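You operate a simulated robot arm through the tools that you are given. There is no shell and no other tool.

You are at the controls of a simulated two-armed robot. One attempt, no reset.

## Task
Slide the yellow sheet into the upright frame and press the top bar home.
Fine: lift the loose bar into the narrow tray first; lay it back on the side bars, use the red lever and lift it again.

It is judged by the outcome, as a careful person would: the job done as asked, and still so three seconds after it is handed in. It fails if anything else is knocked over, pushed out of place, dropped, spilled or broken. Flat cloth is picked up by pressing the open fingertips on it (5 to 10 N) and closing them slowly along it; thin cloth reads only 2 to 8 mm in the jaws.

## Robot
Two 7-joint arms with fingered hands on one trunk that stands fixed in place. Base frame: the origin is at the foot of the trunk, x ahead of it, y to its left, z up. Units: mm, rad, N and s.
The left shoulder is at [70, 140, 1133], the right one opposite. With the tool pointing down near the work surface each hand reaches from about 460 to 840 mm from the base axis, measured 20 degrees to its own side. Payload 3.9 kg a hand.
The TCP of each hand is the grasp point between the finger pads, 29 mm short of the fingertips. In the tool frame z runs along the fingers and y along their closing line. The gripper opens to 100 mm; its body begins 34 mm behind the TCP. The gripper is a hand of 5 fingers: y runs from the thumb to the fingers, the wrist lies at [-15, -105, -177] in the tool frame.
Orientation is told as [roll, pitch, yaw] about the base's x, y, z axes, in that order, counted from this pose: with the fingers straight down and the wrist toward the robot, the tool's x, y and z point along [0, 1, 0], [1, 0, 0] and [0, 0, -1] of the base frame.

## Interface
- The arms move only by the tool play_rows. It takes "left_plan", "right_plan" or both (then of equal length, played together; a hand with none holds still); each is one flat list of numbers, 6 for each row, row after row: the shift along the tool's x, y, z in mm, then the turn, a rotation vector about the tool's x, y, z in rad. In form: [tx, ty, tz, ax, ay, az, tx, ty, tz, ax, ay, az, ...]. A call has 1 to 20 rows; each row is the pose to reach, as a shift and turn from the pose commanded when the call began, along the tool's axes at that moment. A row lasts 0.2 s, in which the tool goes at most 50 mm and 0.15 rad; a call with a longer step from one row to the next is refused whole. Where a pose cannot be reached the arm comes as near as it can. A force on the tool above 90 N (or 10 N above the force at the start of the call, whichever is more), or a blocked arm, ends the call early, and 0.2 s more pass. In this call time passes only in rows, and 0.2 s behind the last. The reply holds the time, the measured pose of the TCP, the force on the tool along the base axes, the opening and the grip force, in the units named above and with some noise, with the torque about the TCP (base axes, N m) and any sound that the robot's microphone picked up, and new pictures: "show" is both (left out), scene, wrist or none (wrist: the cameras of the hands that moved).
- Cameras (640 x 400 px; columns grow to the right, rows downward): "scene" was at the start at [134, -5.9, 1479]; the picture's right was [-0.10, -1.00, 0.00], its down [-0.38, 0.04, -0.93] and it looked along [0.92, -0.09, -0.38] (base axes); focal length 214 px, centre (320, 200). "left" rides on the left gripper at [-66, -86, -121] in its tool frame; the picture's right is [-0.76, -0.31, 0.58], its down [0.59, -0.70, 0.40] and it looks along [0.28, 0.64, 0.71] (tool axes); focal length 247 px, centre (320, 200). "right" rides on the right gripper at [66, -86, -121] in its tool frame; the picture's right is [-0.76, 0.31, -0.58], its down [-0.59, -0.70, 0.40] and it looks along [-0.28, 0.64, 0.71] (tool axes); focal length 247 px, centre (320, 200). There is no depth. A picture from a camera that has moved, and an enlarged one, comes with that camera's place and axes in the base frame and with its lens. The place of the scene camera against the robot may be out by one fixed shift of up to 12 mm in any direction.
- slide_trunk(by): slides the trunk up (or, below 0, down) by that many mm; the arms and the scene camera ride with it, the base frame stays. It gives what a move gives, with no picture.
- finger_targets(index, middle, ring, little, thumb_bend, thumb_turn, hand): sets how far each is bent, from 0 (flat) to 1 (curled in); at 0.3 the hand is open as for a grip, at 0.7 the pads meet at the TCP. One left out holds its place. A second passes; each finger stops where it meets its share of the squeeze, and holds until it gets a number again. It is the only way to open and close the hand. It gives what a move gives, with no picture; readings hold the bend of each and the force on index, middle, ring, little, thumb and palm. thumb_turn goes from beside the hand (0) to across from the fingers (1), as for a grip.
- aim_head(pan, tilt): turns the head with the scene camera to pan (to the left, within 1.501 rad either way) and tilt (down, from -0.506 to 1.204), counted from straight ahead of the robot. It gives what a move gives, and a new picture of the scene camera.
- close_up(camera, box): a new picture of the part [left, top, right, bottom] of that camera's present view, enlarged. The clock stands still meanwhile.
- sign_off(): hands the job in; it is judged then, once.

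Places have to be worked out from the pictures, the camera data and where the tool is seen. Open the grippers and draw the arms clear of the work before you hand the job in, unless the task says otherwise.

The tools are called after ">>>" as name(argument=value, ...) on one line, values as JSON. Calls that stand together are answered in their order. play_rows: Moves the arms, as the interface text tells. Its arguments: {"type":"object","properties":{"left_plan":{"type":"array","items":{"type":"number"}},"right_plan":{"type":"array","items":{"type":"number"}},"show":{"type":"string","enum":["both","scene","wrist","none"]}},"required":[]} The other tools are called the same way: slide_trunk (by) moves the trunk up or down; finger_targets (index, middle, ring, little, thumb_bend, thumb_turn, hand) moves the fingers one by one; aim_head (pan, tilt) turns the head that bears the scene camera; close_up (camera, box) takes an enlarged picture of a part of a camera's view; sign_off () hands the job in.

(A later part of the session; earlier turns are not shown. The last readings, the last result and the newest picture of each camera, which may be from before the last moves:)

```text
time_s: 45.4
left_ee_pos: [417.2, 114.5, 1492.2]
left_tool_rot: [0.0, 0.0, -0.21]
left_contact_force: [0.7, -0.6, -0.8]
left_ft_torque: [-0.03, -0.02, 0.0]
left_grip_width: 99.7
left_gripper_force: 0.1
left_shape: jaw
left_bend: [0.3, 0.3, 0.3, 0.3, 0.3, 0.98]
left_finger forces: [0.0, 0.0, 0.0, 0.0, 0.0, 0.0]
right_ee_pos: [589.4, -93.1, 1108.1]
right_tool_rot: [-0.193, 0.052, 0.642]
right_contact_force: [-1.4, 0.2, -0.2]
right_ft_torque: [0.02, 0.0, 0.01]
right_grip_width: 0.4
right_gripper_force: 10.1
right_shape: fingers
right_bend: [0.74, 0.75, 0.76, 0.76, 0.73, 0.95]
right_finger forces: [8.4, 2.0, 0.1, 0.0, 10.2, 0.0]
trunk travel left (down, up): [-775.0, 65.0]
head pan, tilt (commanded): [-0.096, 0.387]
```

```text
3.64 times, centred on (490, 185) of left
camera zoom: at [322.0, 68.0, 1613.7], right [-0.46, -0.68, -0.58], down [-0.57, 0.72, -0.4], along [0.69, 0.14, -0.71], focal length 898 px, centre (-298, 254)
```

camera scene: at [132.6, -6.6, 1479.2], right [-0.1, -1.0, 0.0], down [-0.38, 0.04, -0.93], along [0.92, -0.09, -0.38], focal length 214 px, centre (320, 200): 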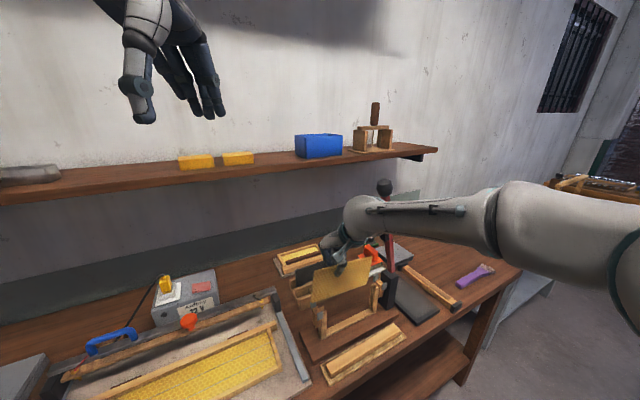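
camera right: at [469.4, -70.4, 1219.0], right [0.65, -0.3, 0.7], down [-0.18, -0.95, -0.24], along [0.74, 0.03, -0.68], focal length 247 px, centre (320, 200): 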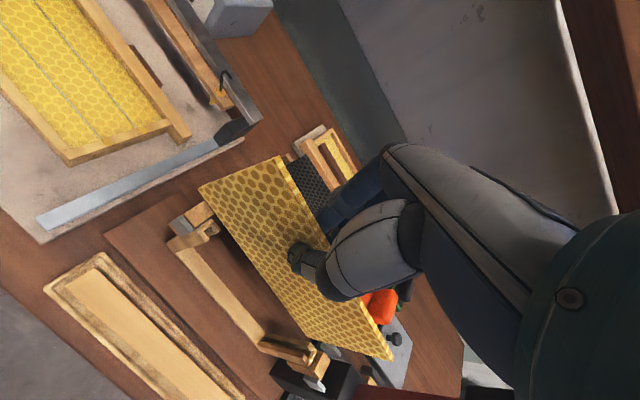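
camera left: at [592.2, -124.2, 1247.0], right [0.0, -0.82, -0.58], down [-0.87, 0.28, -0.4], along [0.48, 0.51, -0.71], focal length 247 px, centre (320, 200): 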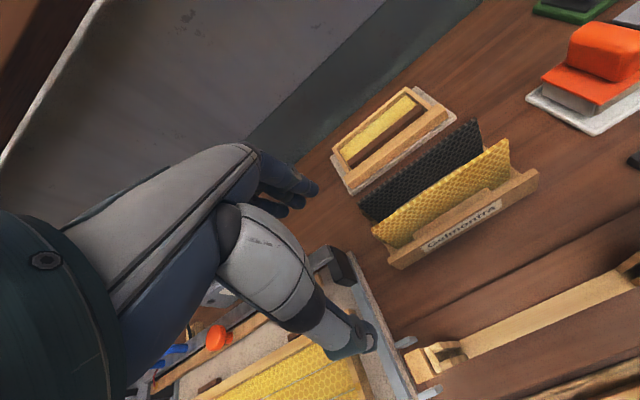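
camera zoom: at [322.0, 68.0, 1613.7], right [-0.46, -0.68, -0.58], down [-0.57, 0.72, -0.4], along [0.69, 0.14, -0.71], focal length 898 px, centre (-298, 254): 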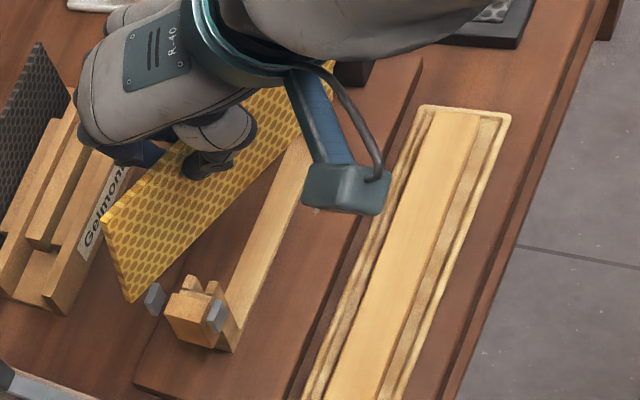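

Corner positions give sheet yaw 0.09, sag about 0.13, no tilt, so the hand must turn about +0.31 about vertical and lift the right end 0.13. I raise 15 mm for clearance and apply that rotation in three steps.

>>> play_rows(right_plan=[-2.9, -0.7, -14.7, 0, 0, 0, -2.9, -0.7, -14.7, -0.0023, -0.0454, -0.101, -2.9, -0.7, -14.7, -0.0046, -0.0907, -0.2019, -2.9, -0.7, -14.7, -0.0069, -0.1361, -0.3029], show="both")

>>> close_up(camera="scene", box=[310, 230, 400, 325])

>>> close_up(camera="right", box=[130, 120, 450, 390])

>>> close_up(camera="left", box=[430, 80, 560, 240])

```text
time_s: 46.4
left_ee_pos: [418.2, 113.7, 1492.1]
left_tool_rot: [0.002, -0.001, -0.209]
left_contact_force: [0.2, 0.2, 0.9]
left_ft_torque: [0.0, -0.02, 0.01]
left_grip_width: 100.1
left_gripper_force: 0.1
left_shape: jaw
left_bend: [0.3, 0.3, 0.3, 0.3, 0.3, 0.98]
left_finger forces: [0.0, 0.0, 0.0, 0.0, 0.1, 0.0]
right_ee_pos: [590.0, -92.6, 1123.0]
right_tool_rot: [-0.306, 0.118, 0.938]
right_contact_force: [-0.2, 0.6, 0.7]
right_ft_torque: [0.01, -0.01, -0.02]
right_grip_width: 0.1
right_gripper_force: 10.4
right_shape: fingers
right_bend: [0.74, 0.75, 0.76, 0.76, 0.73, 0.95]
right_finger forces: [8.4, 2.0, 0.1, 0.0, 10.3, 0.0]
trunk travel left (down, up): [-775.0, 65.0]
head pan, tilt (commanded): [-0.096, 0.387]
camera scene: at [134.0, -6.1, 1479.0], right [-0.1, -1.0, 0.0], down [-0.38, 0.04, -0.93], along [0.92, -0.09, -0.38], focal length 214 px, centre (320, 200)
camera right: at [464.2, -93.2, 1228.8], right [0.68, 0.0, 0.74], down [0.12, -0.99, -0.12], along [0.73, 0.17, -0.67], focal length 247 px, centre (320, 200)
```

scene: 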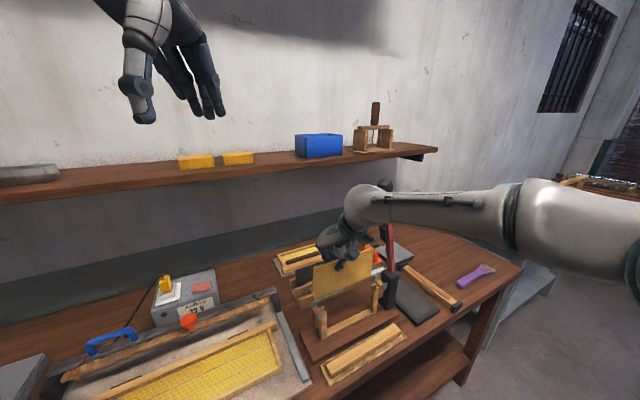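
right: 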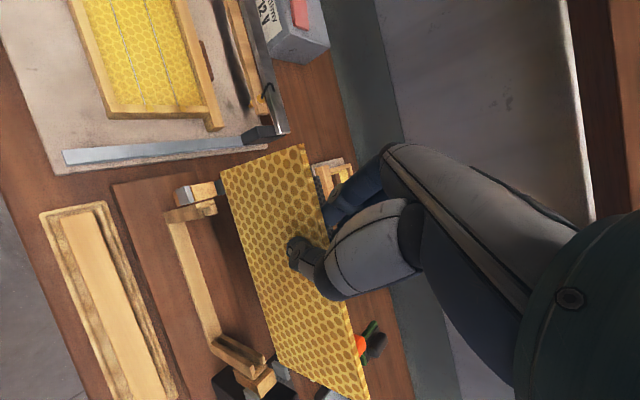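

```text
4.21 times, centred on (355, 278) of scene
camera zoom: at [134.0, -6.1, 1479.0], right [-0.1, -1.0, 0.0], down [-0.38, 0.04, -0.93], along [0.92, -0.09, -0.38], focal length 903 px, centre (173, -126)
```

zoom: 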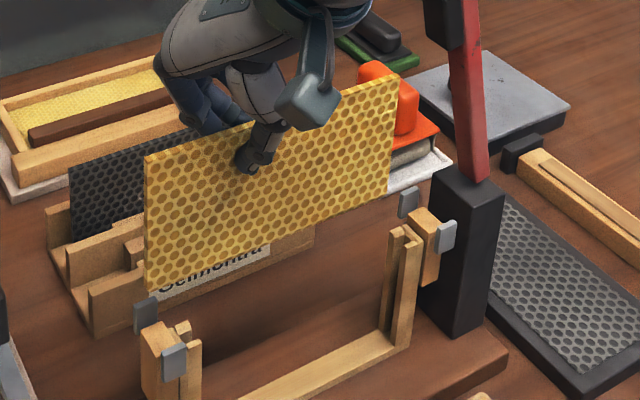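

```text
1.48 times, centred on (290, 255) of right
camera zoom: at [464.2, -93.2, 1228.8], right [0.68, 0.0, 0.74], down [0.12, -0.99, -0.12], along [0.73, 0.17, -0.67], focal length 366 px, centre (364, 118)
```

zoom: 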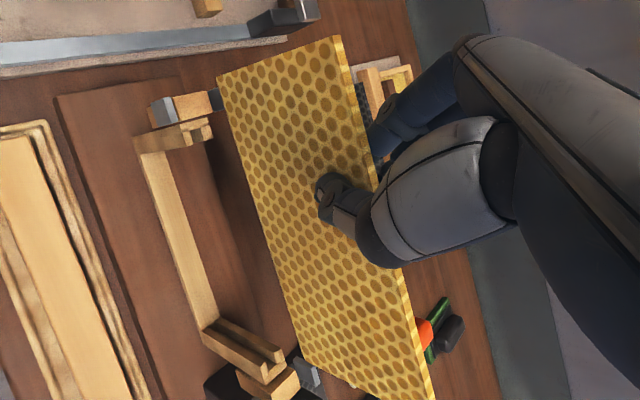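

```text
2.50 times, centred on (495, 160) of left
camera zoom: at [322.2, 67.8, 1613.6], right [-0.46, -0.68, -0.58], down [-0.57, 0.72, -0.4], along [0.69, 0.14, -0.71], focal length 617 px, centre (-118, 300)
```

zoom: 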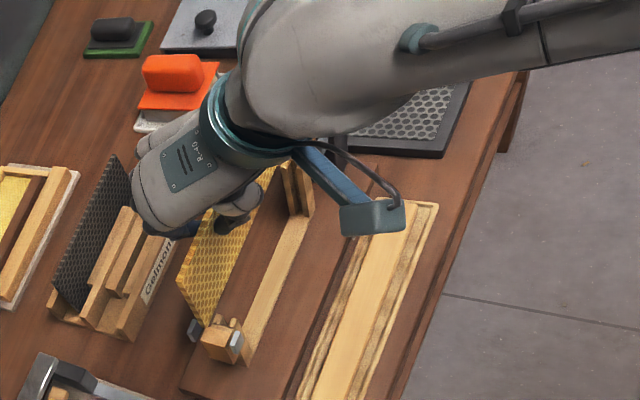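

The sheet is now level within about 0.02 and close to square. I zoom right in on both groove tops to pin down where the grooves are relative to the sheet.

>>> close_up(camera="right", box=[160, 170, 240, 230])

>>> close_up(camera="right", box=[200, 330, 300, 400])

>>> close_up(camera="scene", box=[325, 295, 365, 335])

>>> close_up(camera="scene", box=[365, 270, 405, 310])

>>> close_up(camera="left", box=[490, 130, 560, 235])

```text
6.67 times, centred on (200, 200) of right
camera zoom: at [464.2, -93.2, 1228.8], right [0.68, 0.0, 0.74], down [0.12, -0.99, -0.12], along [0.73, 0.17, -0.67], focal length 1646 px, centre (1120, 200)
```

zoom: 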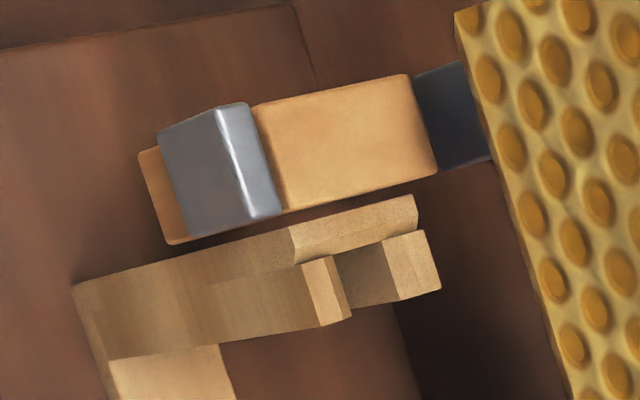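

```text
5.71 times, centred on (250, 365) of right
camera zoom: at [464.2, -93.2, 1228.8], right [0.68, 0.0, 0.74], down [0.12, -0.99, -0.12], along [0.73, 0.17, -0.67], focal length 1411 px, centre (720, -743)
```

zoom: 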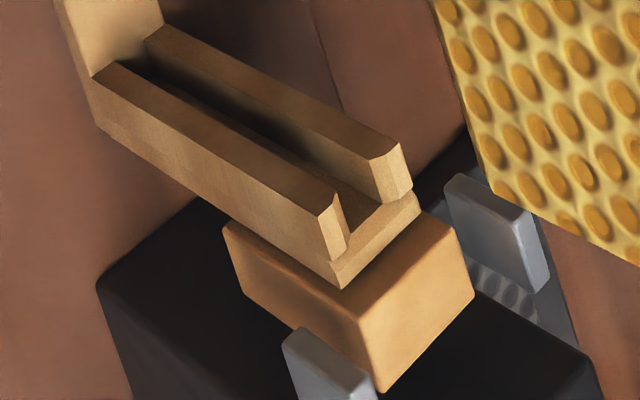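

```text
10.00 times, centred on (345, 315) of scene
camera zoom: at [134.0, -6.1, 1479.0], right [-0.1, -1.0, 0.0], down [-0.38, 0.04, -0.93], along [0.92, -0.09, -0.38], focal length 2145 px, centre (70, -950)
```

zoom: 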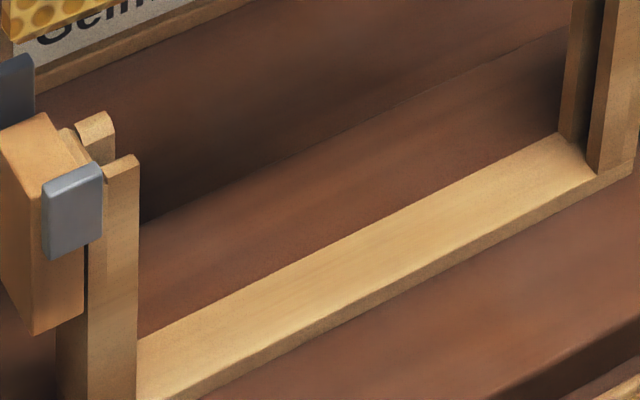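

```text
10.00 times, centred on (385, 290) of scene
camera zoom: at [134.0, -6.1, 1479.0], right [-0.1, -1.0, 0.0], down [-0.38, 0.04, -0.93], along [0.92, -0.09, -0.38], focal length 2145 px, centre (-330, -700)
```

zoom: 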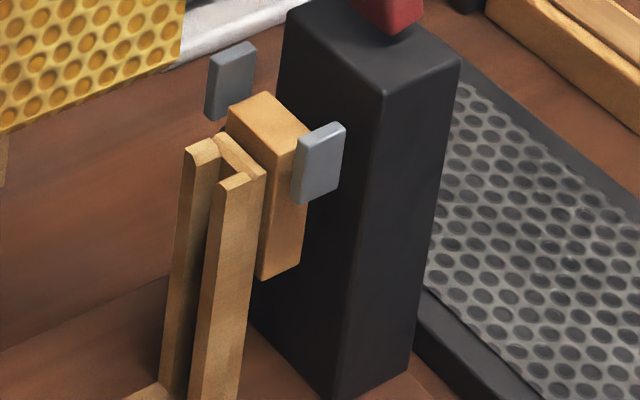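

```text
3.81 times, centred on (525, 182) of left
camera zoom: at [322.2, 67.8, 1613.6], right [-0.46, -0.68, -0.58], down [-0.57, 0.72, -0.4], along [0.69, 0.14, -0.71], focal length 941 px, centre (-461, 267)
```

zoom: 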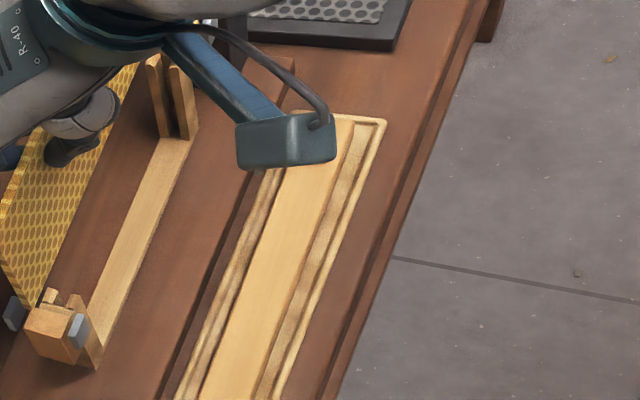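

The grooves are now well located: prong tops at z about 965, groove centre v about -1, webs at u about ±96 with roughly 12 mm wide slots. I take sharp views of the sheet's corners in both cameras for a final alignment.

>>> close_up(camera="scene", box=[295, 260, 335, 310])

>>> close_up(camera="scene", box=[355, 240, 395, 290])

>>> close_up(camera="right", box=[210, 130, 330, 200])

>>> close_up(camera="right", box=[260, 330, 380, 400])

```text
8.00 times, centred on (315, 285) of scene
camera zoom: at [134.0, -6.1, 1479.0], right [-0.1, -1.0, 0.0], down [-0.38, 0.04, -0.93], along [0.92, -0.09, -0.38], focal length 1716 px, centre (360, -480)
```

zoom: 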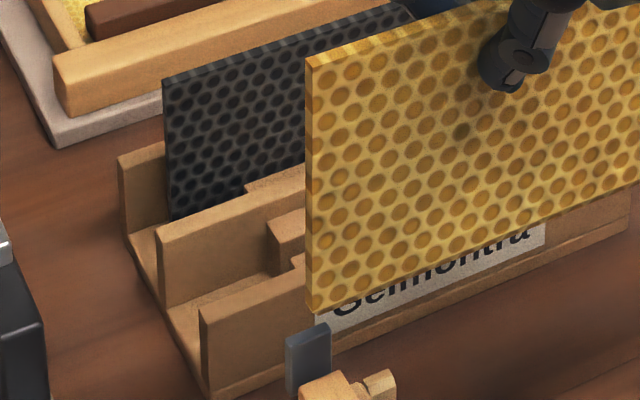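

```text
8.00 times, centred on (375, 265) of scene
camera zoom: at [134.0, -6.1, 1479.0], right [-0.1, -1.0, 0.0], down [-0.38, 0.04, -0.93], along [0.92, -0.09, -0.38], focal length 1716 px, centre (-120, -320)
```

zoom: 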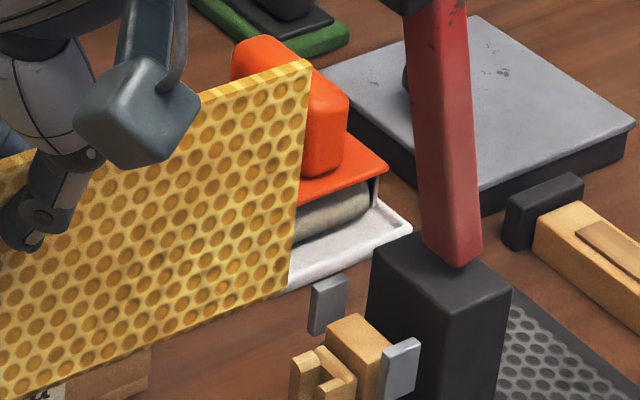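

```text
5.33 times, centred on (270, 165) of right
camera zoom: at [464.2, -93.2, 1228.8], right [0.68, 0.0, 0.74], down [0.12, -0.99, -0.12], along [0.73, 0.17, -0.67], focal length 1317 px, centre (587, 387)
```

zoom: 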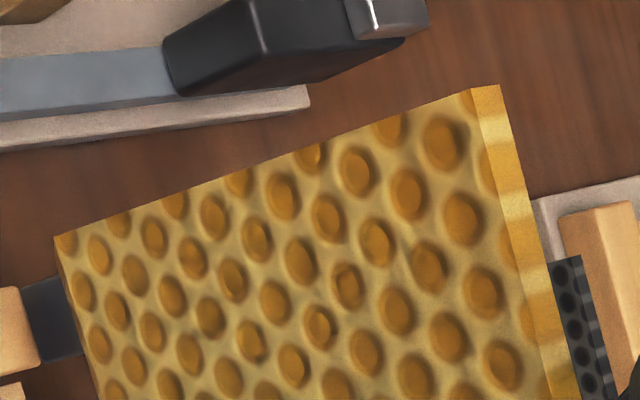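

```text
5.33 times, centred on (320, 365) of right
camera zoom: at [464.2, -93.2, 1228.8], right [0.68, 0.0, 0.74], down [0.12, -0.99, -0.12], along [0.73, 0.17, -0.67], focal length 1317 px, centre (320, -680)
```

zoom: 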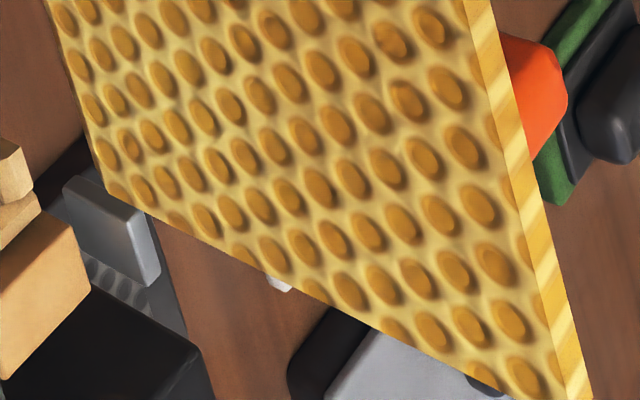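

The sheet's corners now fit a level, vertical rectangle at yaw 0.40, centred on the groove plane but 27 mm left of centre. I shift it right 27 mm while lowering 20 mm, still above the clips, then verify over the grooves.

>>> play_rows(right_plan=[-5.4, -3.6, 9.2, 0, 0, 0, -10.7, -7.2, 18.3, 0, 0, 0, -16.1, -10.8, 27.5, 0, 0, 0], show="wrist")

>>> close_up(camera="scene", box=[305, 250, 385, 340])

>>> close_up(camera="scene", box=[360, 240, 410, 310])

>>> close_up(camera="right", box=[160, 130, 300, 230])

>>> close_up(camera="right", box=[220, 310, 360, 400])

```text
time_s: 47.2
left_ee_pos: [418.1, 113.7, 1491.9]
left_tool_rot: [0.0, -0.001, -0.209]
left_contact_force: [-0.3, -0.1, 0.3]
left_ft_torque: [0.0, 0.03, -0.01]
left_grip_width: 99.8
left_gripper_force: 0.1
left_shape: jaw
left_bend: [0.3, 0.3, 0.3, 0.3, 0.3, 0.98]
left_finger forces: [0.0, 0.0, 0.0, 0.1, 0.0, 0.0]
right_ee_pos: [600.4, -118.1, 1103.7]
right_tool_rot: [-0.306, 0.12, 0.938]
right_contact_force: [-0.5, -0.3, -0.8]
right_ft_torque: [0.02, 0.01, -0.02]
right_grip_width: 0.2
right_gripper_force: 10.2
right_shape: fingers
right_bend: [0.74, 0.75, 0.76, 0.76, 0.73, 0.95]
right_finger forces: [8.4, 2.0, 0.0, 0.1, 10.5, 0.0]
trunk travel left (down, up): [-775.0, 65.0]
head pan, tilt (commanded): [-0.096, 0.387]
camera right: at [475.9, -118.3, 1208.5], right [0.68, 0.0, 0.74], down [0.12, -0.99, -0.12], along [0.73, 0.17, -0.67], focal length 247 px, centre (320, 200)
```

right: 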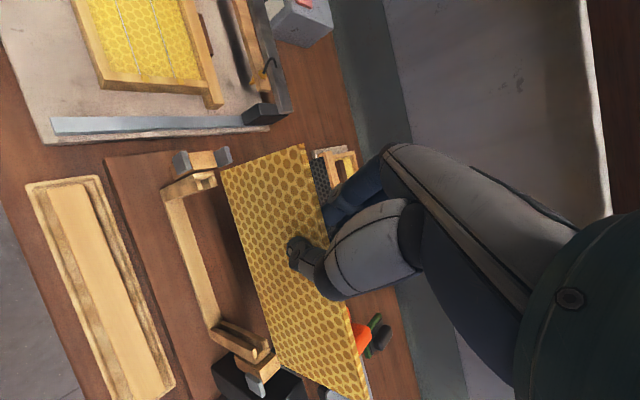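

```text
4.44 times, centred on (345, 295) of scene
camera zoom: at [134.3, -6.2, 1479.0], right [-0.1, -1.0, 0.0], down [-0.38, 0.04, -0.93], along [0.92, -0.09, -0.38], focal length 953 px, centre (209, -222)
```

zoom: 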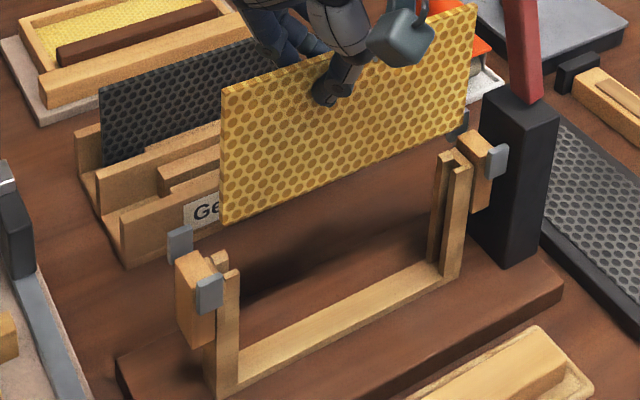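

```text
5.71 times, centred on (385, 275) of scene
camera zoom: at [134.3, -6.2, 1479.0], right [-0.1, -1.0, 0.0], down [-0.38, 0.04, -0.93], along [0.92, -0.09, -0.38], focal length 1226 px, centre (-51, -229)
```

zoom: 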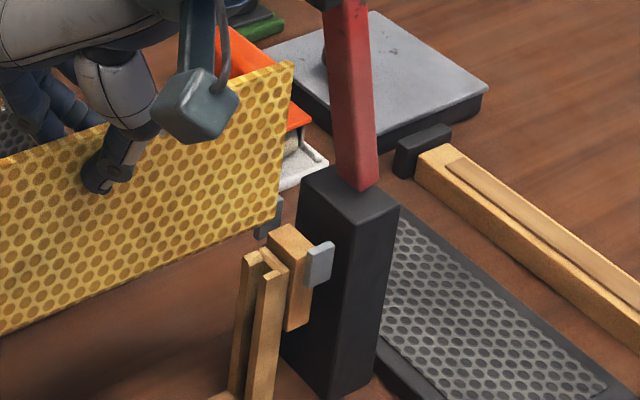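

```text
4.00 times, centred on (230, 180) of right
camera zoom: at [475.9, -118.3, 1208.5], right [0.68, 0.0, 0.74], down [0.12, -0.99, -0.12], along [0.73, 0.17, -0.67], focal length 988 px, centre (680, 280)
```

zoom: 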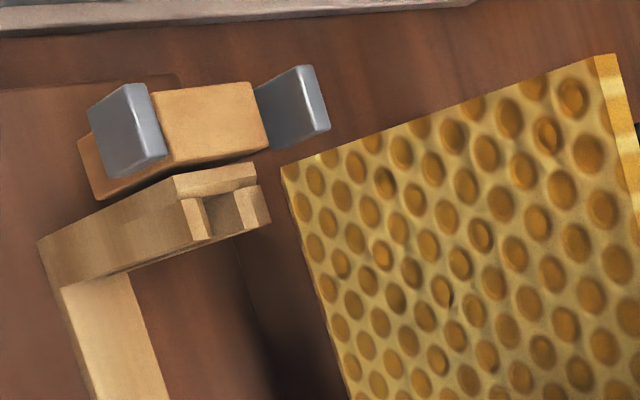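

```text
4.44 times, centred on (290, 355) of right
camera zoom: at [475.9, -118.3, 1208.5], right [0.68, 0.0, 0.74], down [0.12, -0.99, -0.12], along [0.73, 0.17, -0.67], focal length 1098 px, centre (453, -489)
```

zoom: 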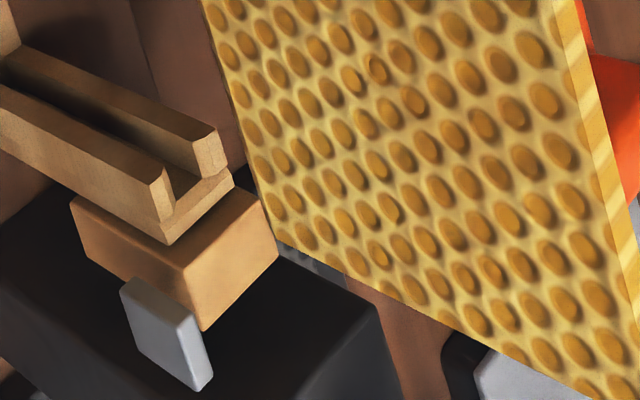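

Sheet ends and grooves now agree within about 2 mm in every direction. I lower 30 mm so the bottom edge comes just above the prong tops, and check once more.

>>> play_rows(right_plan=[3, 1.2, 9.5, 0, 0, 0, 6, 2.3, 19, 0, 0, 0, 8.9, 3.5, 28.4, 0, 0, 0], show="wrist")

>>> close_up(camera="scene", box=[315, 275, 365, 335])

>>> close_up(camera="scene", box=[365, 255, 405, 315])

>>> close_up(camera="right", box=[160, 140, 280, 230])

>>> close_up(camera="right", box=[220, 310, 360, 400])

```text
time_s: 48.0
left_ee_pos: [418.0, 113.4, 1492.0]
left_tool_rot: [-0.001, 0.0, -0.208]
left_contact_force: [-0.8, -0.8, 0.0]
left_ft_torque: [0.01, 0.02, -0.02]
left_grip_width: 99.6
left_gripper_force: 0.0
left_shape: jaw
left_bend: [0.3, 0.3, 0.3, 0.3, 0.3, 0.98]
left_finger forces: [0.0, 0.1, 0.0, 0.1, 0.1, 0.1]
right_ee_pos: [599.0, -117.1, 1073.6]
right_tool_rot: [-0.306, 0.119, 0.936]
right_contact_force: [-0.1, -0.5, -1.0]
right_ft_torque: [0.03, -0.05, -0.03]
right_grip_width: 0.1
right_gripper_force: 10.8
right_shape: fingers
right_bend: [0.74, 0.75, 0.76, 0.76, 0.73, 0.95]
right_finger forces: [8.4, 2.0, 0.0, 0.0, 10.5, 0.0]
trunk travel left (down, up): [-775.0, 65.0]
head pan, tilt (commanded): [-0.096, 0.387]
camera right: at [475.4, -118.2, 1178.6], right [0.68, 0.0, 0.74], down [0.12, -0.99, -0.12], along [0.73, 0.17, -0.67], focal length 247 px, centre (320, 200)
```

right: 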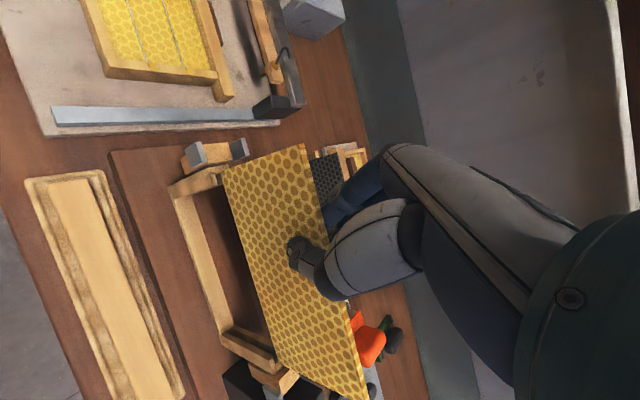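

```text
6.67 times, centred on (340, 305) of scene
camera zoom: at [134.2, -5.9, 1479.0], right [-0.1, -1.0, 0.0], down [-0.38, 0.04, -0.93], along [0.92, -0.09, -0.38], focal length 1430 px, centre (187, -500)
```

zoom: 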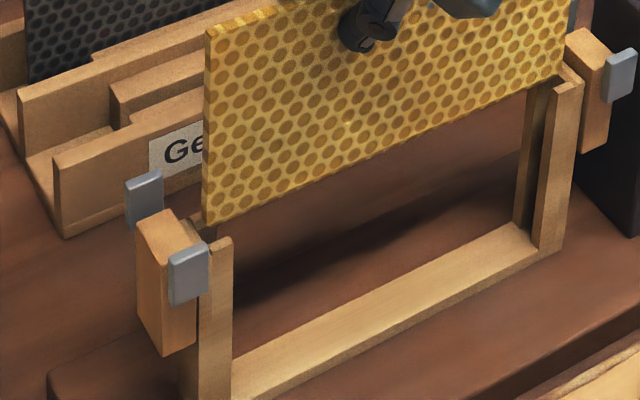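

```text
6.67 times, centred on (385, 285) of scene
camera zoom: at [134.2, -5.9, 1479.0], right [-0.1, -1.0, 0.0], down [-0.38, 0.04, -0.93], along [0.92, -0.09, -0.38], focal length 1430 px, centre (-113, -367)
```

zoom: 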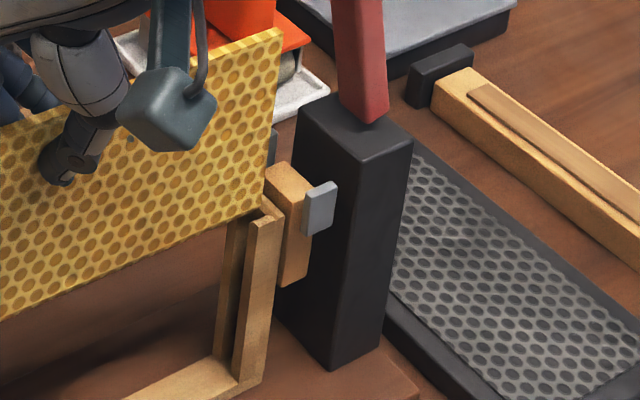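

```text
4.44 times, centred on (220, 185) of right
camera zoom: at [475.4, -118.2, 1178.6], right [0.68, 0.0, 0.74], down [0.12, -0.99, -0.12], along [0.73, 0.17, -0.67], focal length 1098 px, centre (764, 267)
```

zoom: 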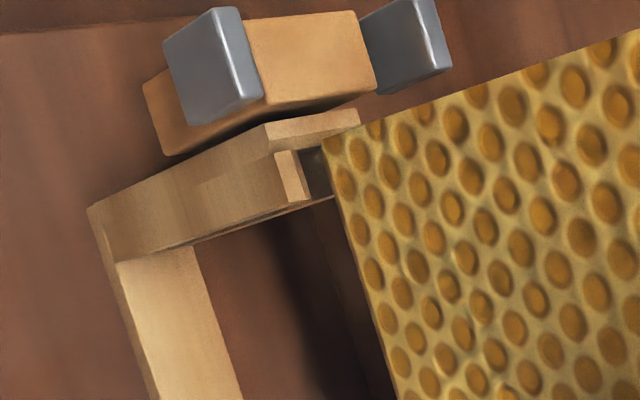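

```text
4.44 times, centred on (290, 355) of right
camera zoom: at [475.4, -118.2, 1178.6], right [0.68, 0.0, 0.74], down [0.12, -0.99, -0.12], along [0.73, 0.17, -0.67], focal length 1098 px, centre (453, -489)
```

zoom: 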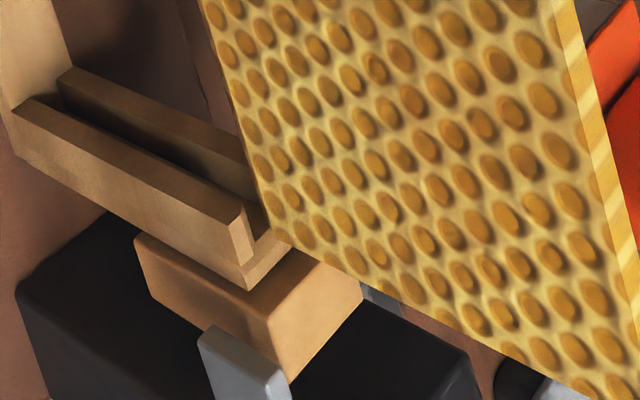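

Bottom corners sit right above the groove mouths with 1.5-3 mm to the front walls. I nudge 1 mm back and lower slowly 12 mm, watching for contact.

>>> play_rows(right_plan=[-0.5, 0.8, 0.1, 0, 0, 0, 0.4, 1.2, 2.9, 0, 0, 0, 1.3, 1.6, 5.7, 0, 0, 0, 2.1, 1.9, 8.6, 0, 0, 0, 3.0, 2.3, 11.4, 0, 0, 0], show="wrist")

>>> close_up(camera="scene", box=[315, 275, 365, 335])

>>> close_up(camera="scene", box=[365, 255, 405, 315])

>>> close_up(camera="right", box=[160, 140, 280, 230])

>>> close_up(camera="right", box=[220, 310, 360, 400])

```text
time_s: 49.2
left_ee_pos: [418.2, 113.9, 1493.6]
left_tool_rot: [-0.001, 0.001, -0.21]
left_contact_force: [-0.1, -0.5, 0.0]
left_ft_torque: [0.0, 0.03, -0.02]
left_grip_width: 100.0
left_gripper_force: 0.1
left_shape: jaw
left_bend: [0.3, 0.3, 0.3, 0.3, 0.3, 0.98]
left_finger forces: [0.0, 0.0, 0.0, 0.1, 0.0, 0.0]
right_ee_pos: [601.0, -116.5, 1062.6]
right_tool_rot: [-0.306, 0.119, 0.938]
right_contact_force: [0.4, -0.4, 0.0]
right_ft_torque: [0.01, 0.01, -0.01]
right_grip_width: 0.0
right_gripper_force: 10.5
right_shape: fingers
right_bend: [0.74, 0.75, 0.76, 0.76, 0.73, 0.95]
right_finger forces: [8.6, 2.0, 0.0, 0.0, 10.6, 0.1]
trunk travel left (down, up): [-775.0, 65.0]
head pan, tilt (commanded): [-0.096, 0.387]
camera right: at [476.4, -117.3, 1167.0], right [0.68, 0.0, 0.74], down [0.12, -0.99, -0.12], along [0.73, 0.17, -0.67], focal length 247 px, centre (320, 200)
```

right: 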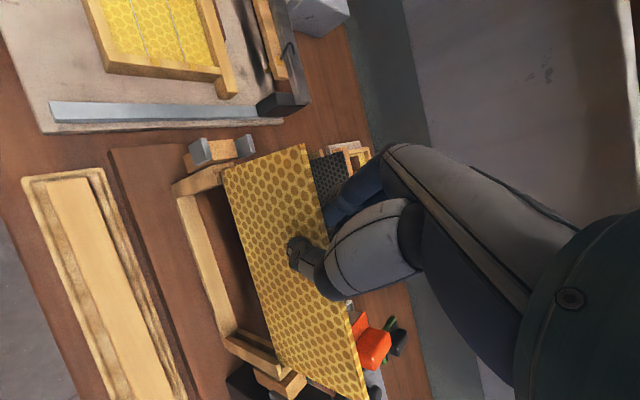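

```text
6.67 times, centred on (340, 305) of scene
camera zoom: at [134.1, -6.0, 1479.0], right [-0.1, -1.0, 0.0], down [-0.38, 0.04, -0.93], along [0.92, -0.09, -0.38], focal length 1430 px, centre (187, -500)
```

zoom: 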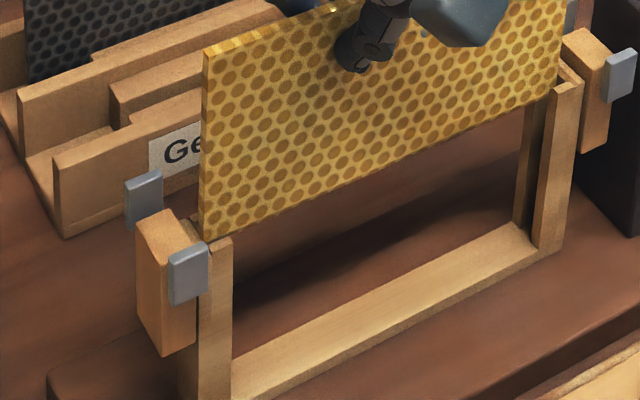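

```text
6.67 times, centred on (385, 285) of scene
camera zoom: at [134.1, -6.0, 1479.0], right [-0.1, -1.0, 0.0], down [-0.38, 0.04, -0.93], along [0.92, -0.09, -0.38], focal length 1430 px, centre (-113, -367)
```

zoom: 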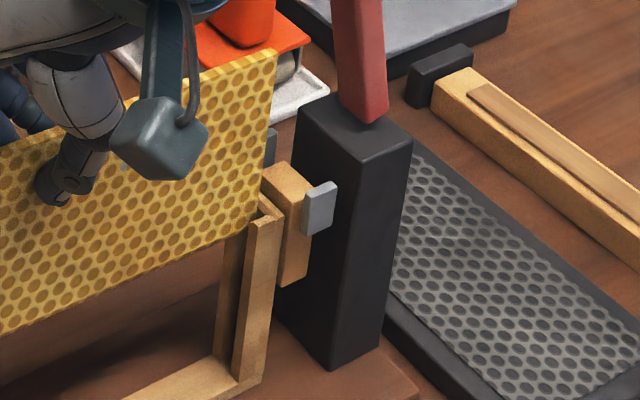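

```text
4.44 times, centred on (220, 185) of right
camera zoom: at [476.4, -117.3, 1167.0], right [0.68, 0.0, 0.74], down [0.12, -0.99, -0.12], along [0.73, 0.17, -0.67], focal length 1098 px, centre (764, 267)
```

zoom: 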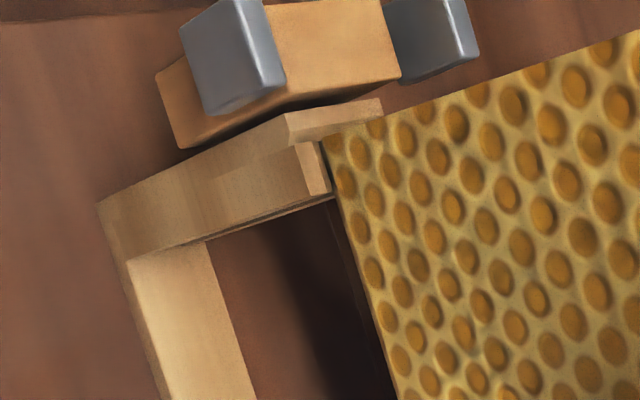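

```text
4.44 times, centred on (290, 355) of right
camera zoom: at [476.4, -117.3, 1167.0], right [0.68, 0.0, 0.74], down [0.12, -0.99, -0.12], along [0.73, 0.17, -0.67], focal length 1098 px, centre (453, -489)
```

zoom: 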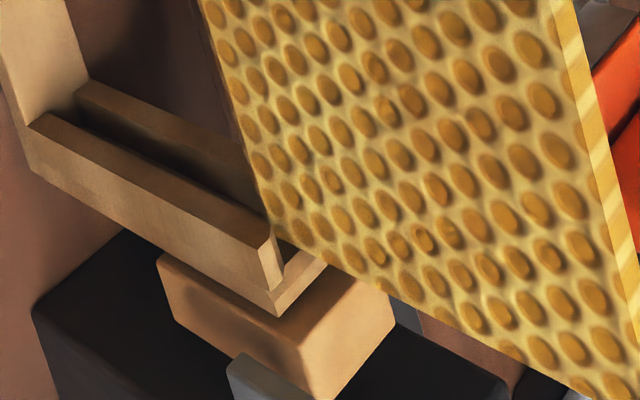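

No contact yet and the lower corners are just entering the groove mouths; the left end is about 1 mm from its web while the right end has about 6 mm. I shift 2.5 mm right and 0.8 mm back, then lower another 20 mm slowly.

>>> play_rows(right_plan=[-2.4, -0.6, 0.85, 0, 0, 0, -1.2, -0.1, 4.6, 0, 0, 0, 0, 0.3, 8.4, 0, 0, 0, 1.2, 0.8, 12.2, 0, 0, 0, 2.4, 1.3, 16, 0, 0, 0, 3.5, 1.7, 19.8, 0, 0, 0], show="wrist")

>>> close_up(camera="scene", box=[315, 275, 365, 335])

>>> close_up(camera="scene", box=[365, 255, 405, 315])

>>> close_up(camera="right", box=[160, 140, 280, 230])

>>> close_up(camera="right", box=[220, 310, 360, 400])

```text
time_s: 50.6
left_ee_pos: [418.2, 113.7, 1492.4]
left_tool_rot: [-0.002, 0.001, -0.209]
left_contact_force: [0.3, 0.3, 0.3]
left_ft_torque: [0.03, -0.02, -0.01]
left_grip_width: 99.9
left_gripper_force: 0.0
left_shape: jaw
left_bend: [0.3, 0.3, 0.3, 0.3, 0.3, 0.98]
left_finger forces: [0.1, 0.2, 0.1, 0.0, 0.0, 0.0]
right_ee_pos: [602.3, -118.4, 1041.0]
right_tool_rot: [-0.305, 0.119, 0.937]
right_contact_force: [-0.8, 1.4, 0.3]
right_ft_torque: [-0.03, 0.02, 0.03]
right_grip_width: 0.2
right_gripper_force: 10.3
right_shape: fingers
right_bend: [0.74, 0.75, 0.76, 0.76, 0.73, 0.95]
right_finger forces: [8.7, 2.0, 0.0, 0.1, 10.5, 0.0]
trunk travel left (down, up): [-775.0, 65.0]
head pan, tilt (commanded): [-0.096, 0.387]
camera right: at [478.2, -119.4, 1146.9], right [0.68, 0.0, 0.74], down [0.12, -0.99, -0.12], along [0.73, 0.17, -0.67], focal length 247 px, centre (320, 200)
```

right: 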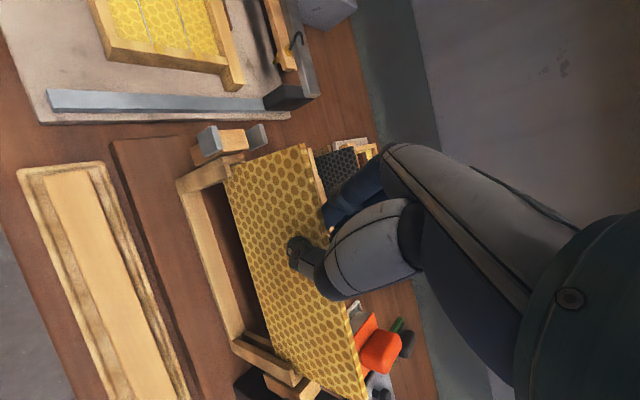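

```text
6.67 times, centred on (340, 305) of scene
camera zoom: at [134.2, -6.0, 1479.0], right [-0.1, -1.0, 0.0], down [-0.38, 0.04, -0.93], along [0.92, -0.09, -0.38], focal length 1430 px, centre (187, -500)
```

zoom: 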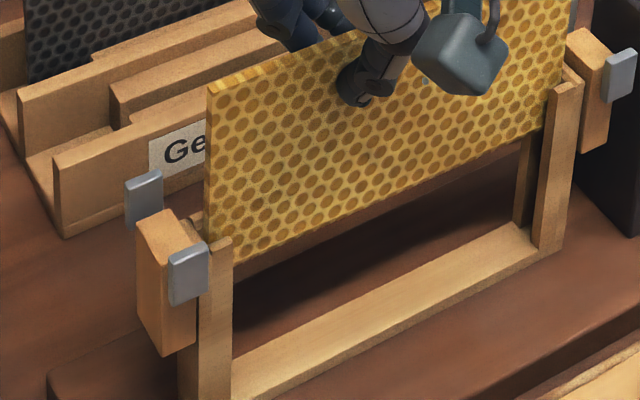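

```text
6.67 times, centred on (385, 285) of scene
camera zoom: at [134.2, -6.0, 1479.0], right [-0.1, -1.0, 0.0], down [-0.38, 0.04, -0.93], along [0.92, -0.09, -0.38], focal length 1430 px, centre (-113, -367)
```

zoom: 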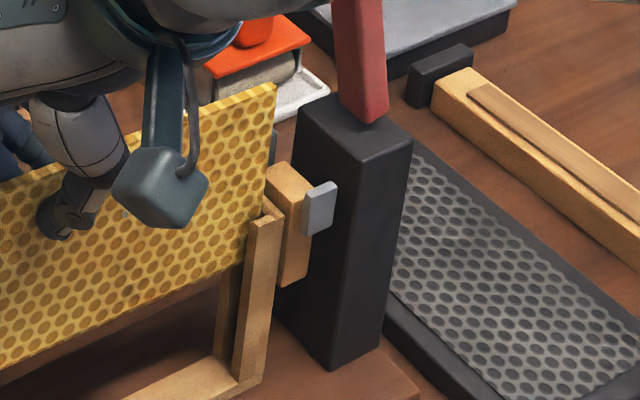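

```text
4.44 times, centred on (220, 185) of right
camera zoom: at [478.2, -119.4, 1146.9], right [0.68, 0.0, 0.74], down [0.12, -0.99, -0.12], along [0.73, 0.17, -0.67], focal length 1098 px, centre (764, 267)
```

zoom: 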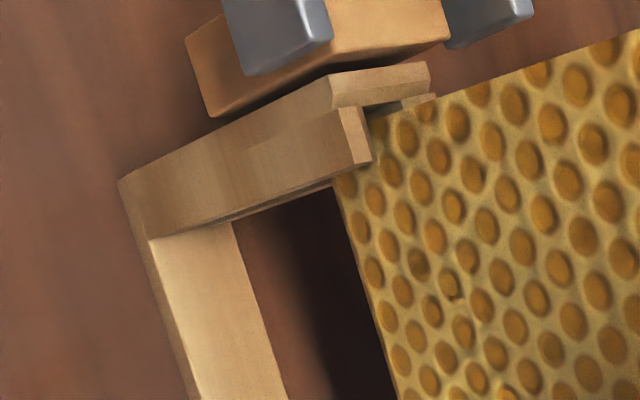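

```text
4.44 times, centred on (290, 355) of right
camera zoom: at [478.2, -119.4, 1146.9], right [0.68, 0.0, 0.74], down [0.12, -0.99, -0.12], along [0.73, 0.17, -0.67], focal length 1098 px, centre (453, -489)
```

zoom: 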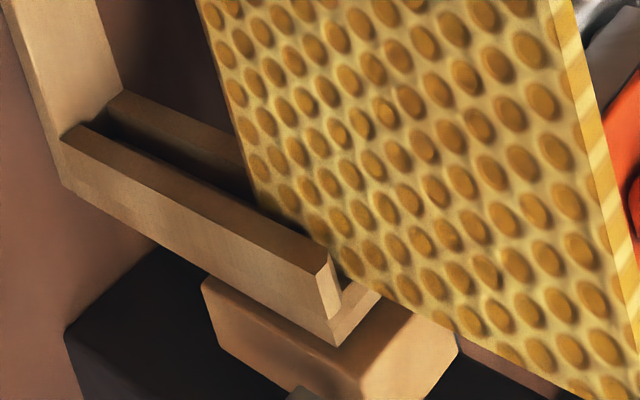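

Both ends are now inside their grooves, between front and back prongs, with no load. I keep lowering slowly, 24 mm more.

>>> play_rows(right_plan=[1.2, 0.5, 3.8, 0, 0, 0, 2.4, 0.9, 7.6, 0, 0, 0, 3.6, 1.4, 11.4, 0, 0, 0, 4.8, 1.9, 15.2, 0, 0, 0, 5.9, 2.3, 19, 0, 0, 0, 7.1, 2.8, 22.7, 0, 0, 0], show="wrist")

>>> close_up(camera="scene", box=[315, 265, 405, 345])

>>> close_up(camera="right", box=[160, 120, 280, 220])

>>> close_up(camera="right", box=[220, 310, 360, 400])

```text
time_s: 52.0
left_ee_pos: [416.8, 114.5, 1493.7]
left_tool_rot: [-0.003, 0.0, -0.209]
left_contact_force: [0.1, 0.2, -0.6]
left_ft_torque: [-0.01, 0.0, -0.02]
left_grip_width: 99.8
left_gripper_force: 0.0
left_shape: jaw
left_bend: [0.3, 0.3, 0.3, 0.3, 0.3, 0.98]
left_finger forces: [0.0, 0.0, 0.0, 0.0, 0.0, 0.0]
right_ee_pos: [601.9, -119.2, 1018.1]
right_tool_rot: [-0.306, 0.119, 0.937]
right_contact_force: [-1.5, 2.4, 0.2]
right_ft_torque: [0.06, 0.06, 0.03]
right_grip_width: 0.1
right_gripper_force: 10.8
right_shape: fingers
right_bend: [0.74, 0.75, 0.76, 0.76, 0.74, 0.95]
right_finger forces: [8.2, 2.3, 0.0, 0.0, 10.7, 0.1]
trunk travel left (down, up): [-775.0, 65.0]
head pan, tilt (commanded): [-0.096, 0.387]
camera right: at [477.9, -119.2, 1122.5], right [0.68, 0.0, 0.74], down [0.12, -0.99, -0.12], along [0.73, 0.17, -0.67], focal length 247 px, centre (320, 200)
```

right: 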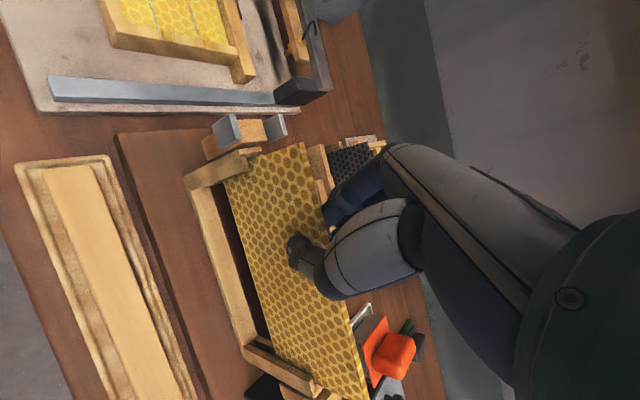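

```text
5.00 times, centred on (360, 305) of scene
camera zoom: at [133.8, -5.5, 1479.1], right [-0.1, -1.0, 0.0], down [-0.38, 0.04, -0.93], along [0.92, -0.09, -0.38], focal length 1072 px, centre (120, -325)
```

zoom: 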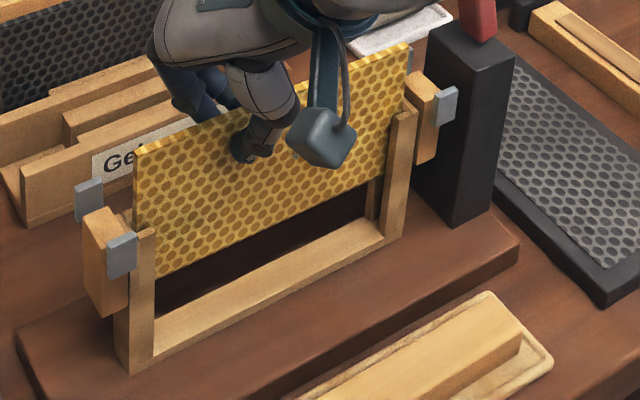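

```text
4.00 times, centred on (220, 170) of right
camera zoom: at [477.9, -119.2, 1122.5], right [0.68, 0.0, 0.74], down [0.12, -0.99, -0.12], along [0.73, 0.17, -0.67], focal length 988 px, centre (720, 320)
```

zoom: 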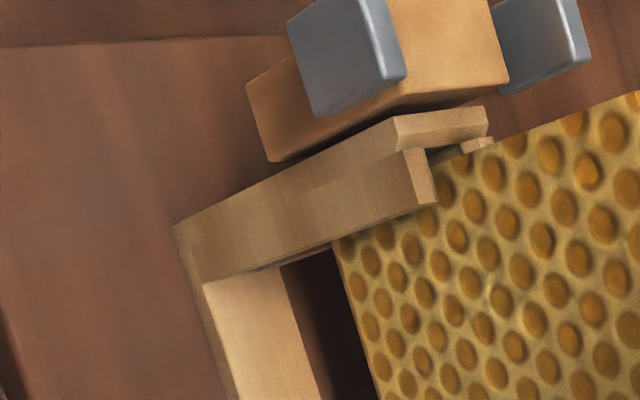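

```text
4.44 times, centred on (290, 355) of right
camera zoom: at [477.9, -119.2, 1122.5], right [0.68, 0.0, 0.74], down [0.12, -0.99, -0.12], along [0.73, 0.17, -0.67], focal length 1098 px, centre (453, -489)
```

zoom: 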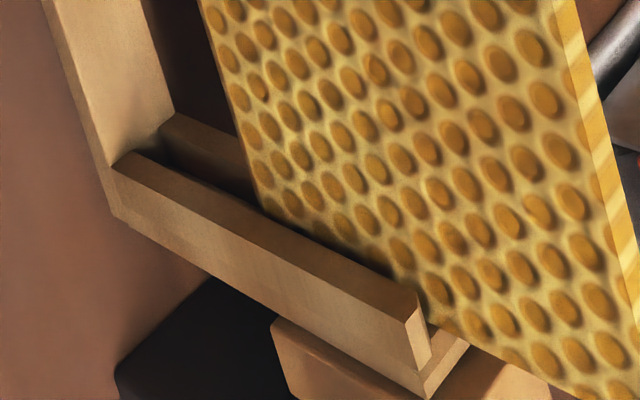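

Sliding down fine; a 2-3 N side force shows it lightly touching the right groove, so I shift 1 mm left and lower another 24 mm.

>>> play_rows(right_plan=[2.0, 1.0, 3.5, 0, 0, 0, 3.2, 1.4, 7.3, 0, 0, 0, 4.4, 1.9, 11.1, 0, 0, 0, 5.6, 2.4, 14.9, 0, 0, 0, 6.7, 2.8, 18.7, 0, 0, 0, 7.9, 3.3, 22.4, 0, 0, 0], show="wrist")

>>> close_up(camera="scene", box=[315, 265, 405, 345])

>>> close_up(camera="right", box=[160, 100, 320, 220])

```text
time_s: 53.4
left_ee_pos: [418.4, 113.9, 1492.2]
left_tool_rot: [0.0, 0.0, -0.209]
left_contact_force: [0.6, -0.6, 0.2]
left_ft_torque: [-0.02, 0.0, -0.01]
left_grip_width: 100.0
left_gripper_force: 0.0
left_shape: jaw
left_bend: [0.3, 0.3, 0.3, 0.3, 0.3, 0.98]
left_finger forces: [0.1, 0.0, 0.0, 0.0, 0.0, 0.0]
right_ee_pos: [600.9, -119.2, 993.4]
right_tool_rot: [-0.306, 0.117, 0.936]
right_contact_force: [-0.7, -0.7, -0.1]
right_ft_torque: [0.0, 0.05, 0.02]
right_grip_width: 0.2
right_gripper_force: 10.7
right_shape: fingers
right_bend: [0.74, 0.75, 0.76, 0.76, 0.74, 0.95]
right_finger forces: [7.8, 2.1, 0.0, 0.0, 11.2, 0.1]
trunk travel left (down, up): [-775.0, 65.0]
head pan, tilt (commanded): [-0.096, 0.387]
camera right: at [477.6, -118.8, 1099.0], right [0.68, 0.0, 0.74], down [0.12, -0.99, -0.12], along [0.73, 0.17, -0.67], focal length 247 px, centre (320, 200)
```

right: 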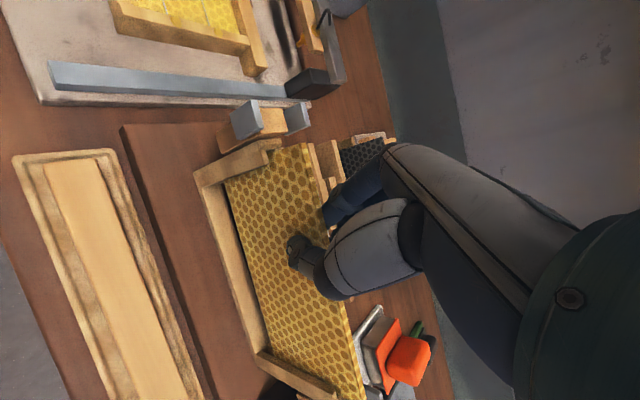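

```text
5.00 times, centred on (360, 305) of scene
camera zoom: at [134.0, -6.1, 1479.0], right [-0.1, -1.0, 0.0], down [-0.38, 0.04, -0.93], along [0.92, -0.09, -0.38], focal length 1072 px, centre (120, -325)
```

zoom: 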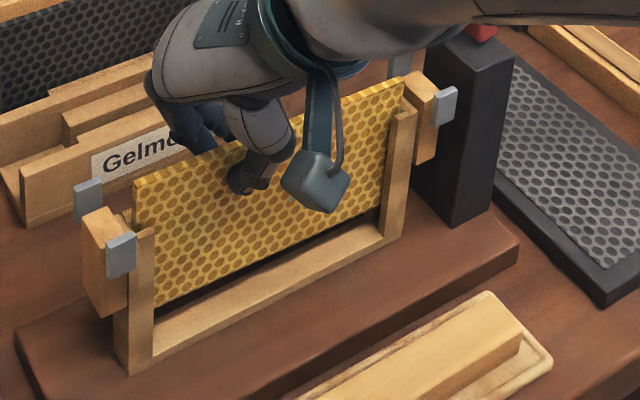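

```text
3.33 times, centred on (240, 160) of right
camera zoom: at [477.6, -118.8, 1099.0], right [0.68, 0.0, 0.74], down [0.12, -0.99, -0.12], along [0.73, 0.17, -0.67], focal length 823 px, centre (587, 333)
```

zoom: 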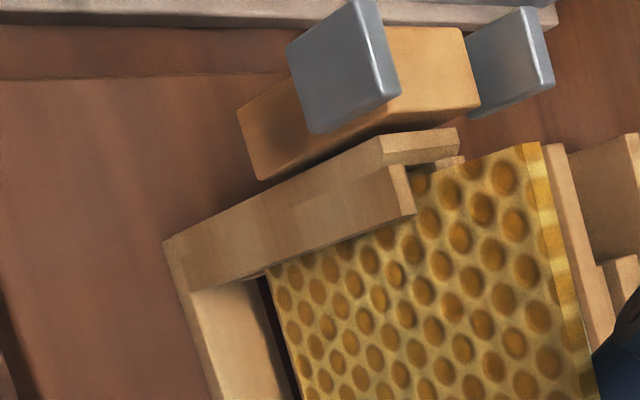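

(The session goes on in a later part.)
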